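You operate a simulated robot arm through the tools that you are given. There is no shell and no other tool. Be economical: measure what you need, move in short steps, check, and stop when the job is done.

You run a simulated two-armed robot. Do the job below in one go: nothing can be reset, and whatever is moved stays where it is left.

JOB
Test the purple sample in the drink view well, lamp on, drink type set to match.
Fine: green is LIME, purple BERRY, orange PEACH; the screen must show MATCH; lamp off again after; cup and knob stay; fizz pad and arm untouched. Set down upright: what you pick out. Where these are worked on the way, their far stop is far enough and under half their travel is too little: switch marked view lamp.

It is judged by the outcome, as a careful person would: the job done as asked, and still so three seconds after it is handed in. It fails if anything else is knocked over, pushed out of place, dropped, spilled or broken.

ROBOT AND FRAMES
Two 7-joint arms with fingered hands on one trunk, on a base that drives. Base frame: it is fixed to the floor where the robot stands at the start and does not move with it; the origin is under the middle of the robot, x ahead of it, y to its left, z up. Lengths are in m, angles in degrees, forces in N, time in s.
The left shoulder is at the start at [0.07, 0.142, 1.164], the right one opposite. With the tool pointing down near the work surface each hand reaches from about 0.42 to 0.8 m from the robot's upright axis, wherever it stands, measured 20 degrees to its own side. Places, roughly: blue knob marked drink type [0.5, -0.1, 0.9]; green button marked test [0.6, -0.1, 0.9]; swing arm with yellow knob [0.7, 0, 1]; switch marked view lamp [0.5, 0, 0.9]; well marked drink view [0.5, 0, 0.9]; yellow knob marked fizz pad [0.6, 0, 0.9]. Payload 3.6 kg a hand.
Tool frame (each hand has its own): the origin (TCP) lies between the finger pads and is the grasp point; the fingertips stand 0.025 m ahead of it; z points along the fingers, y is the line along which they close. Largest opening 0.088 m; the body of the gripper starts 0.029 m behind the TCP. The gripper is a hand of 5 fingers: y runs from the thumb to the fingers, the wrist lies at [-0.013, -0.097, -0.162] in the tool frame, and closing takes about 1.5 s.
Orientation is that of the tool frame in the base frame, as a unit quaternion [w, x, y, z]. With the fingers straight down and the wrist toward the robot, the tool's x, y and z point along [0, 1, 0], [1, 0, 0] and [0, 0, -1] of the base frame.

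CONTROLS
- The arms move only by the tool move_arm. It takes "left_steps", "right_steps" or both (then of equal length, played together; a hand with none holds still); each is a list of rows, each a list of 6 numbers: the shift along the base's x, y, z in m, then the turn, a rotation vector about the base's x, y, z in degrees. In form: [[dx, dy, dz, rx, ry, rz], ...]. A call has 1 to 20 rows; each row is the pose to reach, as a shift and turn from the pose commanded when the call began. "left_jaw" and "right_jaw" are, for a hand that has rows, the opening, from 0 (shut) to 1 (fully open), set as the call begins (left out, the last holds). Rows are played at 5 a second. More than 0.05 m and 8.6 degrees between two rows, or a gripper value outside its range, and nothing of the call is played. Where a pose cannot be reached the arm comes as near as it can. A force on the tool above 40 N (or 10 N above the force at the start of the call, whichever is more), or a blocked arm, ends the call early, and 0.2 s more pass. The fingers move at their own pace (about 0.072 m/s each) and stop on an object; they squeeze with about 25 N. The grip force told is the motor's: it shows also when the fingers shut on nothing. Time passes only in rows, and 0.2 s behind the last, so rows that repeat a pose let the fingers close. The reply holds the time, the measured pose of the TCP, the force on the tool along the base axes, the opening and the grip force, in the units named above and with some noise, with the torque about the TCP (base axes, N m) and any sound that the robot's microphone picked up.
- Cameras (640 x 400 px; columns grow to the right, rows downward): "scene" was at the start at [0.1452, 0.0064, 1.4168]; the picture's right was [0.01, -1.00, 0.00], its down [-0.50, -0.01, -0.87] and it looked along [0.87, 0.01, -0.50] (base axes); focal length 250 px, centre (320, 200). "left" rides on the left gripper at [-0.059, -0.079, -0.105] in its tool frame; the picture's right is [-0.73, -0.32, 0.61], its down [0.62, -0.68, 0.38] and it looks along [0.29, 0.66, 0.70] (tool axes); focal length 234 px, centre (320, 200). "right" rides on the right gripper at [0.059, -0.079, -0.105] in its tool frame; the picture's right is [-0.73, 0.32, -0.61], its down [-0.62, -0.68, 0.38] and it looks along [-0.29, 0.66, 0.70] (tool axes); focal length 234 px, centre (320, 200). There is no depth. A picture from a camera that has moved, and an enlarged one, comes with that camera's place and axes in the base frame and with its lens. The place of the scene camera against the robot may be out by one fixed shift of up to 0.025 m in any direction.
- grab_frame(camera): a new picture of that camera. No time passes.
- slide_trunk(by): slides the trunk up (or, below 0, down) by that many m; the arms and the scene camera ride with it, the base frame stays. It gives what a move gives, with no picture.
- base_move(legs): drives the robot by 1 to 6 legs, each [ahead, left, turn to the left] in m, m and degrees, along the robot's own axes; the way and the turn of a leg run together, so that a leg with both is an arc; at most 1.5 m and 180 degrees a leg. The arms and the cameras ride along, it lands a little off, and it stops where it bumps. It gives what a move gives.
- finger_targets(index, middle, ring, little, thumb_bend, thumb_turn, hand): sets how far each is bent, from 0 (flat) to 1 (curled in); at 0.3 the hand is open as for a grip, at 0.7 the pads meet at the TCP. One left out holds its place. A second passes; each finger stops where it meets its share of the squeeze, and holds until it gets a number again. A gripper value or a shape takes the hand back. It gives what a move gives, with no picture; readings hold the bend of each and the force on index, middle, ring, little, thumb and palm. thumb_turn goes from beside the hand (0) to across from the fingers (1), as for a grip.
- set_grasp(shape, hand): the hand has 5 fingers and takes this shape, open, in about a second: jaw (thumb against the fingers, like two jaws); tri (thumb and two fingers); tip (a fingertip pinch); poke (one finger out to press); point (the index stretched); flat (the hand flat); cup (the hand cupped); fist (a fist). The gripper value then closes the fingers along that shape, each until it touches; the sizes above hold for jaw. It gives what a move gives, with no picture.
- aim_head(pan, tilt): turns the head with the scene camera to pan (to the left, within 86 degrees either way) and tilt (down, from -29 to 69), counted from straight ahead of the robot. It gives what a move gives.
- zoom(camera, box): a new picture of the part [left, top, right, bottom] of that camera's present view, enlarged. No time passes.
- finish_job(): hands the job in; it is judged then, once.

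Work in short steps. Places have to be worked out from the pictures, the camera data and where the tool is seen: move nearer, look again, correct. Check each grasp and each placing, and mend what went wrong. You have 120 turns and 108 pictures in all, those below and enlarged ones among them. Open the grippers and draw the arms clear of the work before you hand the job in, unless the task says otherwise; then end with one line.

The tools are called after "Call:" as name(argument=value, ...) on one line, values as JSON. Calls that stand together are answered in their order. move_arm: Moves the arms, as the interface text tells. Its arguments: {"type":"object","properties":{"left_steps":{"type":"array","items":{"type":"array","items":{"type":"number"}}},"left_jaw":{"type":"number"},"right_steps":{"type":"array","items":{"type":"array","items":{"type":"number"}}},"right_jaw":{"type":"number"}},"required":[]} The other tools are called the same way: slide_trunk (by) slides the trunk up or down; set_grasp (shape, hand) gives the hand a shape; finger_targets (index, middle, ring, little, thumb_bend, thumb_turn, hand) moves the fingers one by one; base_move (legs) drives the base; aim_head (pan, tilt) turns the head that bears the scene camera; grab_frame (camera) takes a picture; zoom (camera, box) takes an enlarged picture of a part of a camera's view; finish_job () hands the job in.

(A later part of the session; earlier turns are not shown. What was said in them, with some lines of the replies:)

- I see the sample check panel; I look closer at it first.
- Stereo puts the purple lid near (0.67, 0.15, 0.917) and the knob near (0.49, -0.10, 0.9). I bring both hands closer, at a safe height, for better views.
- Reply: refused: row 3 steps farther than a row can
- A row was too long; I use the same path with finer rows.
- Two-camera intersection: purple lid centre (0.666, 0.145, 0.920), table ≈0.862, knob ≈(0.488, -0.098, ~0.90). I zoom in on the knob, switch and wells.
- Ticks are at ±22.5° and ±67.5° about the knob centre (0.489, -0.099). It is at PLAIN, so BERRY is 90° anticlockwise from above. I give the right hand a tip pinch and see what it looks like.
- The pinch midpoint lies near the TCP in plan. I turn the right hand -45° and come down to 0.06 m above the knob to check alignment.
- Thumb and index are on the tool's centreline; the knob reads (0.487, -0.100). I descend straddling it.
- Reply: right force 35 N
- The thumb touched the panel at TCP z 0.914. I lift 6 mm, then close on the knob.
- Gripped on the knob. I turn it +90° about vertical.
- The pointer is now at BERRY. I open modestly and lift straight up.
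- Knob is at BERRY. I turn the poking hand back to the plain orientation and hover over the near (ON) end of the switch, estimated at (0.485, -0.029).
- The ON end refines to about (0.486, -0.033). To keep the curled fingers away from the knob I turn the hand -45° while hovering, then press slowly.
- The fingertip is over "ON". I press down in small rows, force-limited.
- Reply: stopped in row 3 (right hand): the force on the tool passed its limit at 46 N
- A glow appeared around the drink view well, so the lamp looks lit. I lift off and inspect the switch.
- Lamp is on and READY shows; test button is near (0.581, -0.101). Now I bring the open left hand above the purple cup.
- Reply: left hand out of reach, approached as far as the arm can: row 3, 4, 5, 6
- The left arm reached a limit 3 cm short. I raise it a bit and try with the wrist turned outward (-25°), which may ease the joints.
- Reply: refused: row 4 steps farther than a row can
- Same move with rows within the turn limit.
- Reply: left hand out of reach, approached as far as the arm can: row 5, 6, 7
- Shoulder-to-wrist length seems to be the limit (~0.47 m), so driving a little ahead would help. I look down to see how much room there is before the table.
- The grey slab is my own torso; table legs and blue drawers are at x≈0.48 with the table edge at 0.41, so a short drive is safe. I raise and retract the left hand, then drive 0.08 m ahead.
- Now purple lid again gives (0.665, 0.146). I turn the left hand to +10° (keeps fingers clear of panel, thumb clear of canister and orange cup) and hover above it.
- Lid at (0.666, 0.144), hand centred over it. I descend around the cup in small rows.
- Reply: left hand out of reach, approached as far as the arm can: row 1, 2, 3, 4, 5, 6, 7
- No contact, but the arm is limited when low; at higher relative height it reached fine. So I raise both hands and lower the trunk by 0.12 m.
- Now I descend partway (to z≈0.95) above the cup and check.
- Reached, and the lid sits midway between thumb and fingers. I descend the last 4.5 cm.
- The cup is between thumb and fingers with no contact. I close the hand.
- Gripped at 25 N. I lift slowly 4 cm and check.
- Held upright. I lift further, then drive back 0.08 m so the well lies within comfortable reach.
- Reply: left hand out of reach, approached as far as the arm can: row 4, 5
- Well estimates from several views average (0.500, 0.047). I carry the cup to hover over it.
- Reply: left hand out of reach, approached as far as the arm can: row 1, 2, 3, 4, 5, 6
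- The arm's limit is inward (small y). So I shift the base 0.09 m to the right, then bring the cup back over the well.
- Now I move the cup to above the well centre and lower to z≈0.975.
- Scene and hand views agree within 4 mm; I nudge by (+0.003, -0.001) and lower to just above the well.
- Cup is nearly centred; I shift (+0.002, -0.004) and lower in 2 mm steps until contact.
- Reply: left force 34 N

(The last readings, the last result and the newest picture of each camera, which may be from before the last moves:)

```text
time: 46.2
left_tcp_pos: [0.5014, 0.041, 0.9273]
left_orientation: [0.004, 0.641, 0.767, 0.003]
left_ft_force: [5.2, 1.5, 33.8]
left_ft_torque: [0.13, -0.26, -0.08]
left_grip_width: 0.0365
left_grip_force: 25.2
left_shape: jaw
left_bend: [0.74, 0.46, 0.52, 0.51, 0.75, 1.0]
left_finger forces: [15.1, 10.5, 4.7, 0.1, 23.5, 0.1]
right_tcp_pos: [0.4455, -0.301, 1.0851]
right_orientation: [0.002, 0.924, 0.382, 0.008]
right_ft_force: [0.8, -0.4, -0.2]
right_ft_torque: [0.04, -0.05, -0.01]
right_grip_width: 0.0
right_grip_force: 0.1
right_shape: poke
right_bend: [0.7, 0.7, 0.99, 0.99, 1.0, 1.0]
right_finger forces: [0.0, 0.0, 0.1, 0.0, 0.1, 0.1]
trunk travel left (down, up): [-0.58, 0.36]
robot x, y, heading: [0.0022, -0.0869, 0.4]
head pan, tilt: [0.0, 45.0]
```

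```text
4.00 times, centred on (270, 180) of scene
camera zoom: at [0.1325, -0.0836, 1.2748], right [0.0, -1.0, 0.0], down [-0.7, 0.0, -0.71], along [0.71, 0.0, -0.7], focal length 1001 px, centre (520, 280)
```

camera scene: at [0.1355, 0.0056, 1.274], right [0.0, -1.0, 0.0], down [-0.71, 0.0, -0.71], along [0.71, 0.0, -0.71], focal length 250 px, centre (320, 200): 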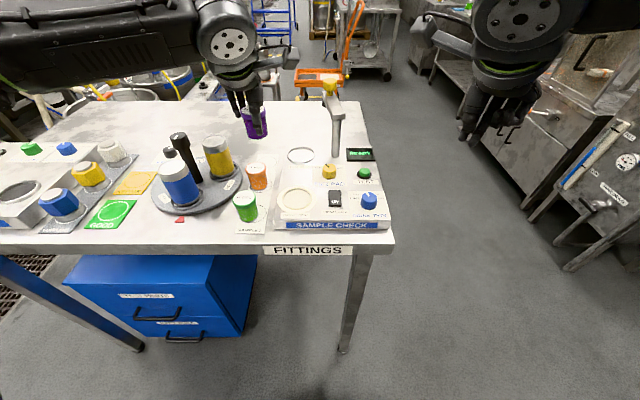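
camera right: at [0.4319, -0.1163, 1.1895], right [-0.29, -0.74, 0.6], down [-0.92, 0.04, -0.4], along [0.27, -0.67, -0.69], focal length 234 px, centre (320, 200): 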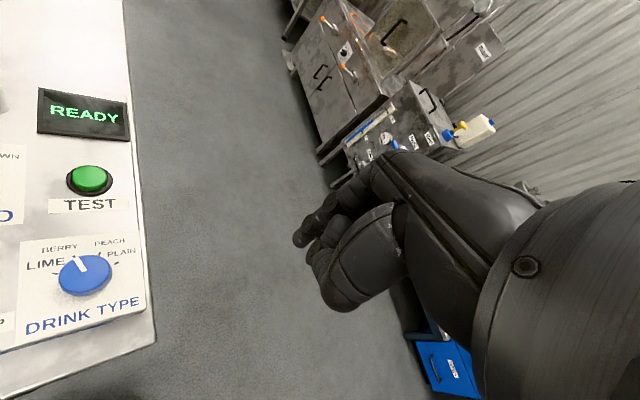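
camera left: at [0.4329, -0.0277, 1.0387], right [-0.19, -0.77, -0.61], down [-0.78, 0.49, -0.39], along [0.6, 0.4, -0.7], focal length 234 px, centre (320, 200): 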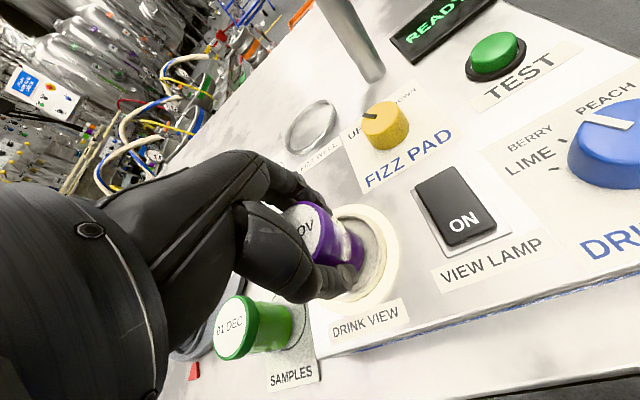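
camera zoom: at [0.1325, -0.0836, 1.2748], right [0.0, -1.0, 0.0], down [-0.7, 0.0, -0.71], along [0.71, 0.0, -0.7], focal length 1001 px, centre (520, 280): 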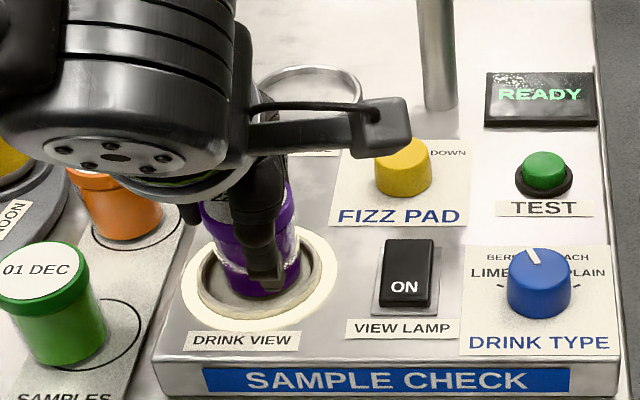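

Contact at z≈0.927, matching the cup bottom on the well floor. I ease the load off, then open the hand slowly.

Call:
move_arm(left_steps=[[0, 0, 0.004, 0, 0, 0], [0, 0, 0.004, 0, 0, 0]])

Call:
move_arm(left_steps=[[0, 0, 0, 0, 0, 0], [0, 0, 0, 0, 0, 0], [0, 0, 0, 0, 0, 0], [0, 0, 0, 0, 0, 0], [0, 0, 0, 0, 0, 0]], left_jaw=0.9)

Call:
zoom(camera="scene", box=[220, 130, 320, 230])

Call:
grab_frame(camera="left")

```text
time: 46.8
left_tcp_pos: [0.5022, 0.0414, 0.9269]
left_orientation: [0.002, 0.642, 0.767, 0.0]
left_ft_force: [0.6, -1.0, 16.9]
left_ft_torque: [0.04, -0.07, -0.02]
left_grip_width: 0.0367
left_grip_force: 24.9
left_shape: jaw
left_bend: [0.74, 0.46, 0.52, 0.51, 0.75, 1.0]
left_finger forces: [13.6, 8.8, 3.9, 0.0, 23.9, 0.0]
right_tcp_pos: [0.446, -0.3002, 1.0829]
right_orientation: [0.001, 0.924, 0.383, 0.008]
right_ft_force: [-0.1, 0.2, -0.1]
right_ft_torque: [-0.01, 0.01, -0.02]
right_grip_width: 0.0001
right_grip_force: 0.0
right_shape: poke
right_bend: [0.7, 0.7, 0.99, 0.99, 1.0, 1.0]
right_finger forces: [0.0, 0.1, 0.0, 0.0, 0.1, 0.1]
trunk travel left (down, up): [-0.58, 0.36]
robot x, y, heading: [-0.0002, -0.0873, 0.2]
head pan, tilt: [0.0, 45.0]
```

```text
time: 48.0
left_tcp_pos: [0.5038, 0.0413, 0.9284]
left_orientation: [0.001, 0.642, 0.767, 0.001]
left_ft_force: [-0.5, 0.1, 0.3]
left_ft_torque: [0.0, 0.01, 0.02]
left_grip_width: 0.079
left_grip_force: 0.1
left_shape: jaw
left_bend: [0.3, 0.32, 0.3, 0.31, 0.34, 0.98]
left_finger forces: [0.0, 0.0, 0.1, 0.1, 0.1, 0.0]
right_tcp_pos: [0.4479, -0.3008, 1.0836]
right_orientation: [0.001, 0.924, 0.382, 0.007]
right_ft_force: [-0.4, 0.7, -0.2]
right_ft_torque: [0.03, 0.0, -0.01]
right_grip_width: 0.0
right_grip_force: 0.1
right_shape: poke
right_bend: [0.7, 0.7, 0.99, 0.99, 1.0, 1.0]
right_finger forces: [0.0, 0.0, 0.1, 0.0, 0.1, 0.0]
trunk travel left (down, up): [-0.58, 0.36]
robot x, y, heading: [-0.0016, -0.0893, 0.3]
head pan, tilt: [0.0, 45.0]
```

```text
4.00 times, centred on (270, 180) of scene
camera zoom: at [0.1358, -0.0829, 1.274], right [0.0, -1.0, 0.0], down [-0.71, 0.0, -0.71], along [0.71, 0.0, -0.71], focal length 1001 px, centre (520, 280)
```

zoom: 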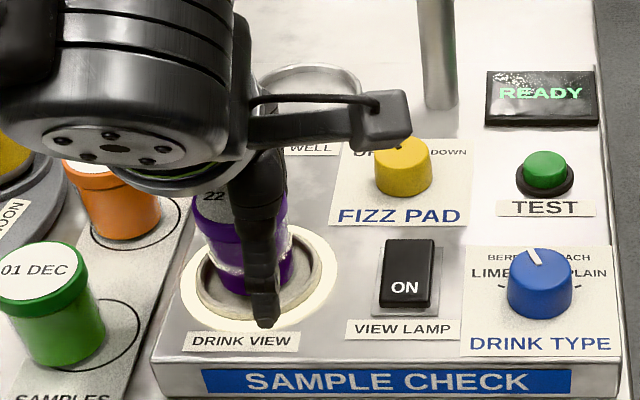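

```text
48 pictures are left
camera left: at [0.435, -0.0315, 1.0334], right [-0.19, -0.77, -0.61], down [-0.78, 0.49, -0.39], along [0.6, 0.4, -0.7], focal length 234 px, centre (320, 200)
```

left: 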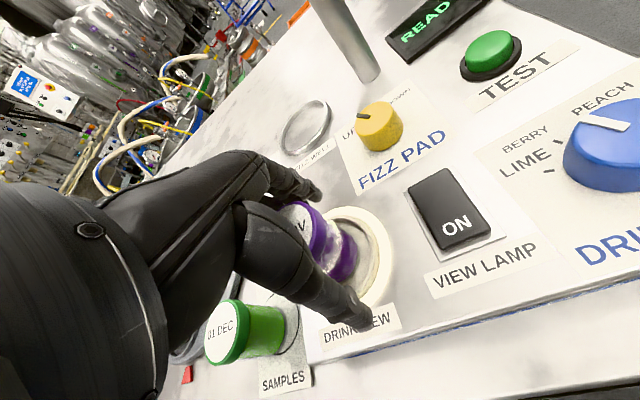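

The cup stands upright in the well. I draw the left hand straight up and then away to the left.

Call:
move_arm(left_steps=[[0, 0, 0.02, 0, 0, 0], [0, 0, 0.05, 0, 0, 0], [0, 0, 0.09, 0, 0, 0], [0, 0.02, 0.13, 0, 0, 0], [0, 0.06, 0.15, 0, 0, 0], [-0.02, 0.1, 0.16, 0, 0, 0], [-0.04, 0.14, 0.16, 0, 0, 0], [-0.04, 0.14, 0.16, 0, 0, 0]])

Call:
zoom(camera="scene", box=[200, 110, 380, 250])

```text
time: 49.8
left_tcp_pos: [0.463, 0.1793, 1.0844]
left_orientation: [0.0, 0.643, 0.766, -0.001]
left_ft_force: [0.2, -0.8, -0.3]
left_ft_torque: [0.01, 0.02, 0.02]
left_grip_width: 0.0792
left_grip_force: 0.0
left_shape: jaw
left_bend: [0.29, 0.32, 0.3, 0.31, 0.33, 0.98]
left_finger forces: [0.1, 0.1, 0.0, 0.0, 0.1, 0.0]
right_tcp_pos: [0.449, -0.3006, 1.0825]
right_orientation: [0.0, 0.924, 0.383, 0.006]
right_ft_force: [0.9, -0.8, -0.3]
right_ft_torque: [0.03, -0.02, 0.01]
right_grip_width: 0.0
right_grip_force: 0.0
right_shape: poke
right_bend: [0.7, 0.7, 0.99, 0.99, 1.0, 1.0]
right_finger forces: [0.1, 0.1, 0.0, 0.0, 0.1, 0.1]
trunk travel left (down, up): [-0.58, 0.36]
robot x, y, heading: [-0.0007, -0.0906, -0.1]
head pan, tilt: [0.0, 45.0]
```

```text
2.86 times, centred on (290, 180) of scene
camera zoom: at [0.1369, -0.0839, 1.2739], right [0.0, -1.0, 0.0], down [-0.71, 0.0, -0.71], along [0.71, 0.0, -0.71], focal length 715 px, centre (406, 257)
```

zoom: 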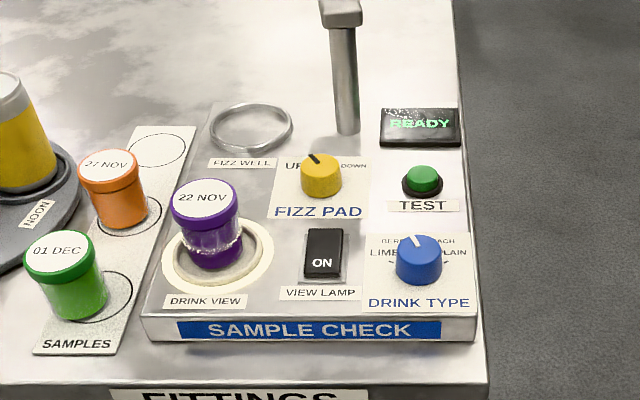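

Cup upright in the well. Now I shift the base 0.12 m left so the right hand reaches the test button, raising the left hand first.

Call:
move_arm(left_steps=[[-0.02, 0, 0.03, 0, 0, 0], [-0.04, 0, 0.06, 0, 0, 0], [-0.05, 0.02, 0.1, 0, 0, 0], [-0.05, 0.02, 0.1, 0, 0, 0]])

Call:
base_move(legs=[[0, 0.12, 0]])

Call:
grab_frame(camera="right")

Call:
grab_frame(camera="scene")

```text
time: 50.8
left_tcp_pos: [0.4126, 0.2015, 1.1862]
left_orientation: [0.001, 0.642, 0.767, -0.001]
left_ft_force: [-0.4, 0.1, -0.3]
left_ft_torque: [-0.02, -0.01, 0.02]
left_grip_width: 0.0791
left_grip_force: 0.1
left_shape: jaw
left_bend: [0.29, 0.32, 0.3, 0.31, 0.33, 0.98]
left_finger forces: [0.0, 0.1, 0.0, 0.0, 0.1, 0.1]
right_tcp_pos: [0.4482, -0.3002, 1.0823]
right_orientation: [0.002, 0.924, 0.382, 0.007]
right_ft_force: [-0.1, -0.6, -0.8]
right_ft_torque: [0.0, 0.01, 0.04]
right_grip_width: 0.0
right_grip_force: 0.1
right_shape: poke
right_bend: [0.7, 0.7, 0.99, 0.99, 1.0, 1.0]
right_finger forces: [0.0, 0.1, 0.0, 0.1, 0.0, 0.1]
trunk travel left (down, up): [-0.58, 0.36]
robot x, y, heading: [-0.0019, -0.0879, 0.1]
head pan, tilt: [0.0, 45.0]
```

```text
time: 52.1
left_tcp_pos: [0.4126, 0.32, 1.1864]
left_orientation: [0.001, 0.642, 0.766, 0.001]
left_ft_force: [-1.4, -0.1, 0.4]
left_ft_torque: [0.02, -0.02, 0.0]
left_grip_width: 0.0794
left_grip_force: 0.0
left_shape: jaw
left_bend: [0.29, 0.32, 0.3, 0.31, 0.33, 0.98]
left_finger forces: [0.0, 0.0, 0.0, 0.1, 0.0, 0.0]
right_tcp_pos: [0.4478, -0.1815, 1.0833]
right_orientation: [0.0, 0.924, 0.382, 0.006]
right_ft_force: [0.2, 0.0, 0.3]
right_ft_torque: [0.0, 0.0, -0.02]
right_grip_width: 0.0
right_grip_force: 0.0
right_shape: poke
right_bend: [0.7, 0.7, 0.99, 0.99, 1.0, 1.0]
right_finger forces: [0.0, 0.0, 0.0, 0.0, 0.0, 0.0]
trunk travel left (down, up): [-0.58, 0.36]
robot x, y, heading: [-0.002, 0.0287, -0.0]
head pan, tilt: [0.0, 45.0]
```

```text
46 pictures are left
camera right: at [0.432, -0.0859, 1.1895], right [-0.29, -0.74, 0.6], down [-0.92, 0.04, -0.4], along [0.27, -0.67, -0.7], focal length 234 px, centre (320, 200)
```

right: 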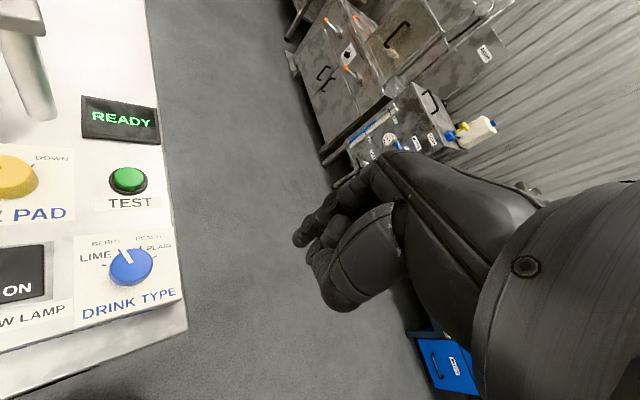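

```text
45 pictures are left
camera scene: at [0.1359, 0.0358, 1.274], right [0.0, -1.0, 0.0], down [-0.71, 0.0, -0.71], along [0.71, 0.0, -0.71], focal length 250 px, centre (320, 200)
```

scene: 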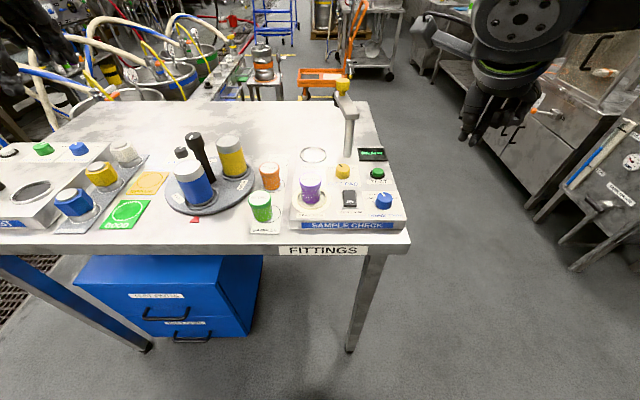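

Test button refined to (0.582, -0.102). I move the poking finger above it, turning back to the plain orientation.

Call:
move_arm(right_steps=[[0.02, 0.012, 0, 0, 0, 7.5], [0.04, 0.024, -0.01, 0, 0, 15], [0.06, 0.036, -0.03, 0, 0, 22.5], [0.08, 0.048, -0.05, 0, 0, 30], [0.1, 0.06, -0.07, 0, 0, 37.5], [0.12, 0.072, -0.09, 0, 0, 45], [0.134, 0.08, -0.11, 0, 0, 45], [0.134, 0.08, -0.125, 0, 0, 45], [0.134, 0.08, -0.125, 0, 0, 45]])

Call:
grab_frame(camera="right")

Call:
zoom(camera="scene", box=[280, 110, 440, 250])

```text
time: 54.1
left_tcp_pos: [0.413, 0.3204, 1.1862]
left_orientation: [0.001, 0.643, 0.766, 0.0]
left_ft_force: [-0.1, -0.5, -0.7]
left_ft_torque: [0.02, -0.02, -0.01]
left_grip_width: 0.0788
left_grip_force: 0.0
left_shape: jaw
left_bend: [0.29, 0.32, 0.3, 0.31, 0.33, 0.98]
left_finger forces: [0.1, 0.0, 0.1, 0.1, 0.1, 0.0]
right_tcp_pos: [0.5826, -0.1007, 0.9584]
right_orientation: [-0.002, 0.708, 0.706, 0.006]
right_ft_force: [0.1, 0.7, 0.2]
right_ft_torque: [0.03, 0.0, 0.02]
right_grip_width: 0.0002
right_grip_force: 0.1
right_shape: poke
right_bend: [0.7, 0.7, 0.99, 0.99, 1.0, 1.0]
right_finger forces: [0.1, 0.0, 0.0, 0.0, 0.0, 0.1]
trunk travel left (down, up): [-0.58, 0.36]
robot x, y, heading: [-0.0021, 0.0308, 0.4]
head pan, tilt: [0.0, 45.0]
```

```text
44 pictures are left
camera right: at [0.5034, -0.0446, 1.0646], right [0.32, -0.73, 0.6], down [-0.68, -0.62, -0.4], along [0.66, -0.28, -0.69], focal length 234 px, centre (320, 200)
```

right: 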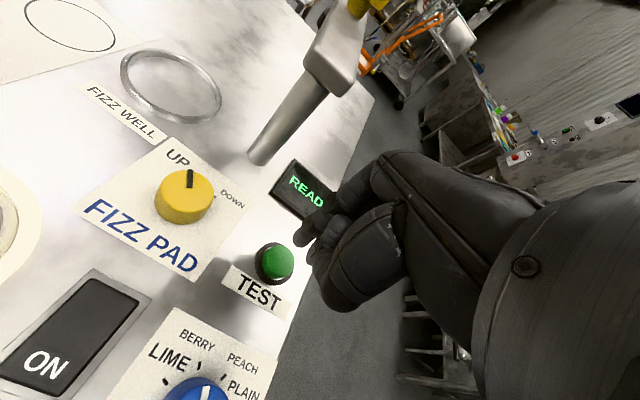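

```text
2.86 times, centred on (360, 180) of scene
camera zoom: at [0.1359, 0.0365, 1.274], right [0.0, -1.0, 0.0], down [-0.71, 0.0, -0.71], along [0.71, 0.0, -0.71], focal length 715 px, centre (206, 257)
```

zoom: 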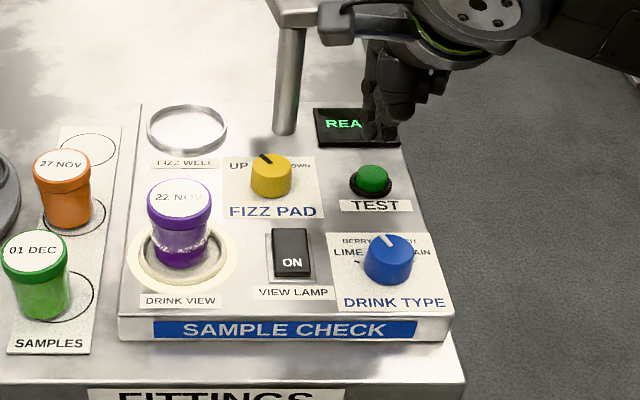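

Finger aligned over the button (button at 0.580, -0.100). I press down gradually.

Call:
move_arm(right_steps=[[-0.002, 0.001, -0.015, 0, 0, 0], [-0.002, 0.001, -0.028, 0, 0, 0], [-0.002, 0.001, -0.034, 0, 0, 0], [-0.002, 0.001, -0.038, 0, 0, 0], [-0.002, 0.001, -0.041, 0, 0, 0], [-0.002, 0.001, -0.044, 0, 0, 0], [-0.002, 0.001, -0.047, 0, 0, 0], [-0.002, 0.001, -0.05, 0, 0, 0]])

Call:
zoom(camera="scene", box=[280, 110, 440, 250])

```text
time: 55.6
left_tcp_pos: [0.4082, 0.3214, 1.1869]
left_orientation: [0.003, 0.643, 0.766, 0.0]
left_ft_force: [-0.3, 0.8, -0.1]
left_ft_torque: [-0.02, -0.02, -0.01]
left_grip_width: 0.0792
left_grip_force: 0.1
left_shape: jaw
left_bend: [0.29, 0.32, 0.3, 0.31, 0.33, 0.98]
left_finger forces: [0.0, 0.0, 0.0, 0.1, 0.0, 0.1]
right_tcp_pos: [0.5783, -0.099, 0.9222]
right_orientation: [0.004, 0.707, 0.707, 0.016]
right_ft_force: [1.7, -1.7, 42.2]
right_ft_torque: [-0.13, 0.01, 0.03]
right_grip_width: 0.0
right_grip_force: 0.1
right_shape: poke
right_bend: [0.7, 0.7, 0.99, 0.99, 1.0, 1.0]
right_finger forces: [23.9, 18.0, 0.0, 0.1, 0.0, 0.0]
trunk travel left (down, up): [-0.58, 0.36]
robot x, y, heading: [0.0017, 0.0315, 0.1]
head pan, tilt: [0.0, 45.0]
heard: click
stopped in row 7 (right hand): the force on the tool passed its limit at 42 N (the readings are from after the stop); the commanded pose is now the measured one
```

```text
2.86 times, centred on (360, 180) of scene
camera zoom: at [0.1307, 0.0372, 1.2749], right [0.0, -1.0, 0.0], down [-0.7, 0.0, -0.71], along [0.71, 0.0, -0.7], focal length 715 px, centre (206, 257)
```

zoom: 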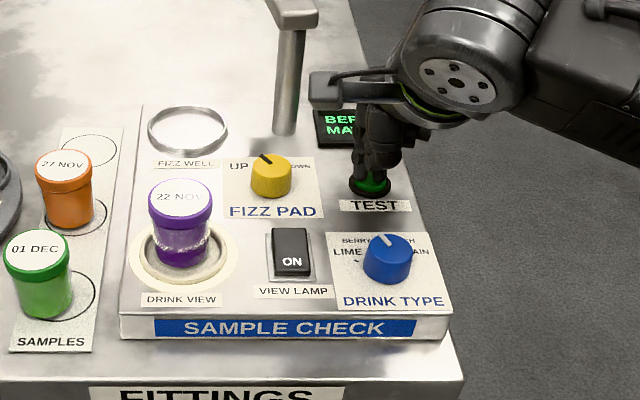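

Click heard and the screen reads "BERRY / MA…". I lift off and check the whole screen, then move over to the switch's far end, turned +30° to keep clear of the cup and knob.

Call:
move_arm(right_steps=[[0, 0, 0.03, 0, 0, 0], [0, 0, 0.07, 0, 0, 0], [-0.015, 0.015, 0.08, 0, 0, 8], [-0.03, 0.03, 0.08, 0, 0, 16], [-0.045, 0.045, 0.08, 0, 0, 24], [-0.06, 0.06, 0.07, 0, 0, 30], [-0.07, 0.067, 0.05, 0, 0, 30], [-0.07, 0.067, 0.04, 0, 0, 30], [-0.07, 0.067, 0.04, 0, 0, 30]])

Call:
grab_frame(camera="right")

Call:
zoom(camera="scene", box=[280, 110, 440, 250])

```text
time: 57.6
left_tcp_pos: [0.4124, 0.3199, 1.1861]
left_orientation: [0.002, 0.642, 0.766, 0.001]
left_ft_force: [0.7, -1.0, -0.8]
left_ft_torque: [0.0, 0.0, 0.0]
left_grip_width: 0.0791
left_grip_force: 0.2
left_shape: jaw
left_bend: [0.29, 0.32, 0.3, 0.31, 0.33, 0.98]
left_finger forces: [0.0, 0.0, 0.0, 0.0, 0.1, 0.0]
right_tcp_pos: [0.5109, -0.0324, 0.954]
right_orientation: [-0.002, 0.501, 0.865, 0.01]
right_ft_force: [0.0, 0.7, 0.1]
right_ft_torque: [0.03, 0.01, 0.02]
right_grip_width: 0.0
right_grip_force: 0.0
right_shape: poke
right_bend: [0.7, 0.7, 0.99, 0.99, 1.0, 1.0]
right_finger forces: [0.1, 0.0, 0.0, 0.1, 0.1, 0.0]
trunk travel left (down, up): [-0.58, 0.36]
robot x, y, heading: [-0.0006, 0.0314, 0.2]
head pan, tilt: [0.0, 45.0]
```

```text
41 pictures are left
camera right: at [0.4131, -0.0245, 1.0601], right [0.64, -0.48, 0.6], down [-0.28, -0.87, -0.4], along [0.72, 0.09, -0.69], focal length 234 px, centre (320, 200)
```

right: 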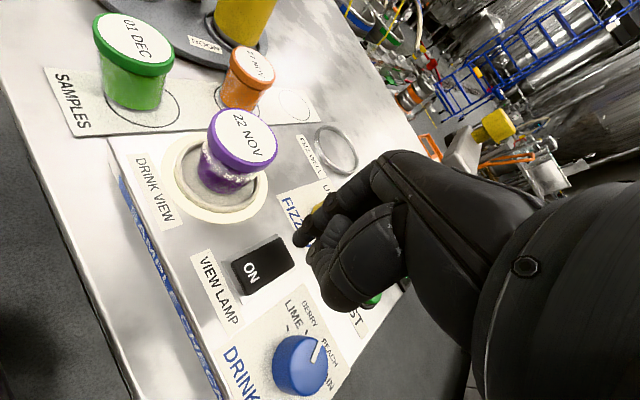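

```text
2.86 times, centred on (360, 180) of scene
camera zoom: at [0.136, 0.0364, 1.274], right [0.0, -1.0, 0.0], down [-0.71, 0.0, -0.71], along [0.71, 0.0, -0.71], focal length 715 px, centre (206, 257)
```

zoom: 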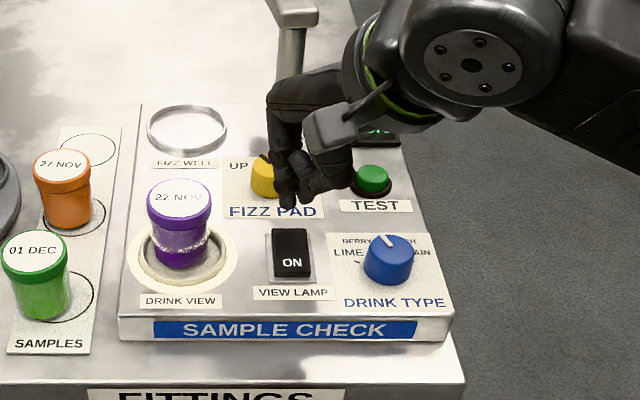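

Far end of the rocker is at about (0.513, -0.029); the finger is over it. I press it down.

Call:
move_arm(right_steps=[[0.001, 0.003, -0.012, 0, 0, 0], [0.001, 0.003, -0.022, 0, 0, 0], [0.001, 0.003, -0.027, 0, 0, 0], [0.001, 0.003, -0.031, 0, 0, 0], [0.001, 0.003, -0.035, 0, 0, 0], [0.001, 0.003, -0.039, 0, 0, 0], [0.001, 0.003, -0.043, 0, 0, 0]])

Call:
grab_frame(camera="right")

```text
time: 59.0
left_tcp_pos: [0.4117, 0.3219, 1.1868]
left_orientation: [0.001, 0.642, 0.766, 0.0]
left_ft_force: [0.3, 0.1, 0.5]
left_ft_torque: [-0.02, -0.01, 0.0]
left_grip_width: 0.0792
left_grip_force: 0.0
left_shape: jaw
left_bend: [0.29, 0.32, 0.3, 0.31, 0.33, 0.98]
left_finger forces: [0.0, 0.1, 0.0, 0.1, 0.1, 0.0]
right_tcp_pos: [0.5143, -0.0302, 0.9232]
right_orientation: [0.002, 0.501, 0.865, 0.018]
right_ft_force: [-1.4, 0.7, 15.2]
right_ft_torque: [0.07, 0.07, -0.01]
right_grip_width: 0.0001
right_grip_force: 0.0
right_shape: poke
right_bend: [0.7, 0.7, 0.99, 0.99, 1.0, 1.0]
right_finger forces: [8.4, 6.9, 0.1, 0.1, 0.0, 0.0]
trunk travel left (down, up): [-0.58, 0.36]
robot x, y, heading: [0.0008, 0.0346, -0.0]
head pan, tilt: [0.0, 45.0]
stopped in row 7 (right hand): the force on the tool passed its limit at 46 N (the readings are from after the stop); the commanded pose is now the measured one
```

```text
39 pictures are left
camera right: at [0.414, -0.0217, 1.0273], right [0.63, -0.49, 0.61], down [-0.27, -0.87, -0.41], along [0.73, 0.09, -0.68], focal length 234 px, centre (320, 200)
```

right: 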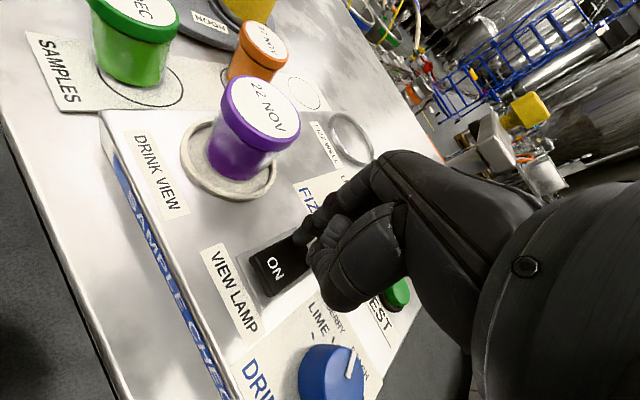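

The glow around the well is gone: the lamp is off. I lift off and retreat the right arm, then check everything.

Call:
move_arm(right_steps=[[0, 0, 0.03, 0, 0, 0], [0, 0, 0.07, 0, 0, 0], [0, -0.03, 0.1, 0, 0, 0], [0, -0.07, 0.12, 0, 0, 0], [0, -0.11, 0.14, 0, 0, 0], [0, -0.15, 0.16, 0, 0, 0], [0, -0.19, 0.16, 0, 0, 0], [0, -0.23, 0.16, 0, 0, 0], [0, -0.23, 0.16, 0, 0, 0]])

Call:
set_grasp(hand="right", shape="jaw")

Call:
zoom(camera="scene", box=[280, 110, 440, 250])

Call:
grab_frame(camera="scene")

```text
time: 61.0
left_tcp_pos: [0.4122, 0.3206, 1.1855]
left_orientation: [0.001, 0.643, 0.766, 0.0]
left_ft_force: [0.3, 0.1, 0.1]
left_ft_torque: [0.02, 0.01, 0.01]
left_grip_width: 0.0789
left_grip_force: 0.1
left_shape: jaw
left_bend: [0.29, 0.32, 0.3, 0.31, 0.33, 0.98]
left_finger forces: [0.1, 0.0, 0.0, 0.0, 0.0, 0.0]
right_tcp_pos: [0.5158, -0.2609, 1.0798]
right_orientation: [0.0, 0.501, 0.865, 0.015]
right_ft_force: [0.4, -0.3, -1.0]
right_ft_torque: [0.03, -0.01, -0.01]
right_grip_width: 0.0
right_grip_force: 0.0
right_shape: poke
right_bend: [0.7, 0.7, 0.99, 0.99, 1.0, 1.0]
right_finger forces: [0.0, 0.1, 0.1, 0.0, 0.0, 0.0]
trunk travel left (down, up): [-0.58, 0.36]
robot x, y, heading: [0.0031, 0.034, 0.2]
head pan, tilt: [0.0, 45.0]
```

```text
time: 61.9
left_tcp_pos: [0.412, 0.3191, 1.187]
left_orientation: [0.001, 0.643, 0.766, 0.0]
left_ft_force: [-0.1, -0.5, 0.3]
left_ft_torque: [-0.03, -0.01, -0.01]
left_grip_width: 0.079
left_grip_force: 0.0
left_shape: jaw
left_bend: [0.29, 0.32, 0.3, 0.31, 0.33, 0.98]
left_finger forces: [0.0, 0.1, 0.1, 0.1, 0.0, 0.0]
right_tcp_pos: [0.515, -0.2617, 1.0796]
right_orientation: [0.001, 0.501, 0.865, 0.016]
right_ft_force: [0.6, 0.3, 0.8]
right_ft_torque: [-0.01, 0.0, 0.01]
right_grip_width: 0.0877
right_grip_force: 0.2
right_shape: jaw
right_bend: [0.3, 0.3, 0.3, 0.3, 0.3, 0.98]
right_finger forces: [0.1, 0.0, 0.0, 0.0, 0.0, 0.0]
trunk travel left (down, up): [-0.58, 0.36]
robot x, y, heading: [-0.0, 0.0341, 0.1]
head pan, tilt: [0.0, 45.0]
```

```text
2.86 times, centred on (360, 180) of scene
camera zoom: at [0.1362, 0.0362, 1.274], right [0.0, -1.0, 0.0], down [-0.71, 0.0, -0.71], along [0.71, 0.0, -0.71], focal length 715 px, centre (206, 257)
```

zoom: 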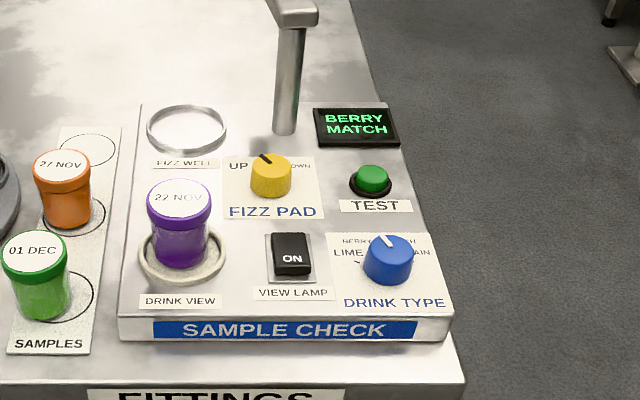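

```text
37 pictures are left
camera scene: at [0.1362, 0.0362, 1.274], right [0.0, -1.0, 0.0], down [-0.71, 0.0, -0.71], along [0.71, 0.0, -0.71], focal length 250 px, centre (320, 200)
```

scene: 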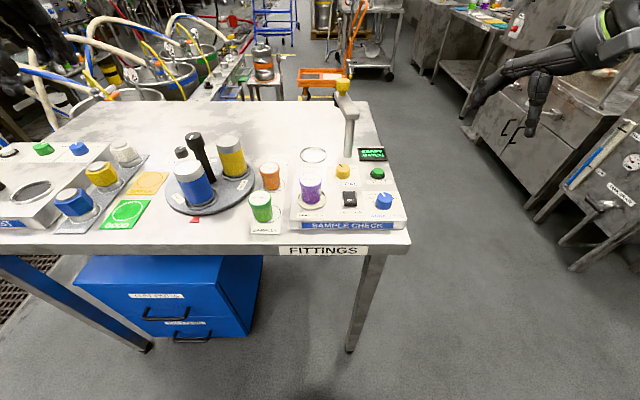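

The screen shows BERRY MATCH, the lamp is off, the purple cup stands upright in the drink view well, and the knob is at BERRY. Both hands are open and clear, so I hand in.

Call:
finish_job()

```text
The job is handed in.
```

The purple sample was tested in the drink view well with the lamp on and drink type set to BERRY. The screen shows BERRY MATCH and the lamp is off again. The cup stands upright in the well with the knob left at BERRY, and the fizz pad and swing arm were not touched.
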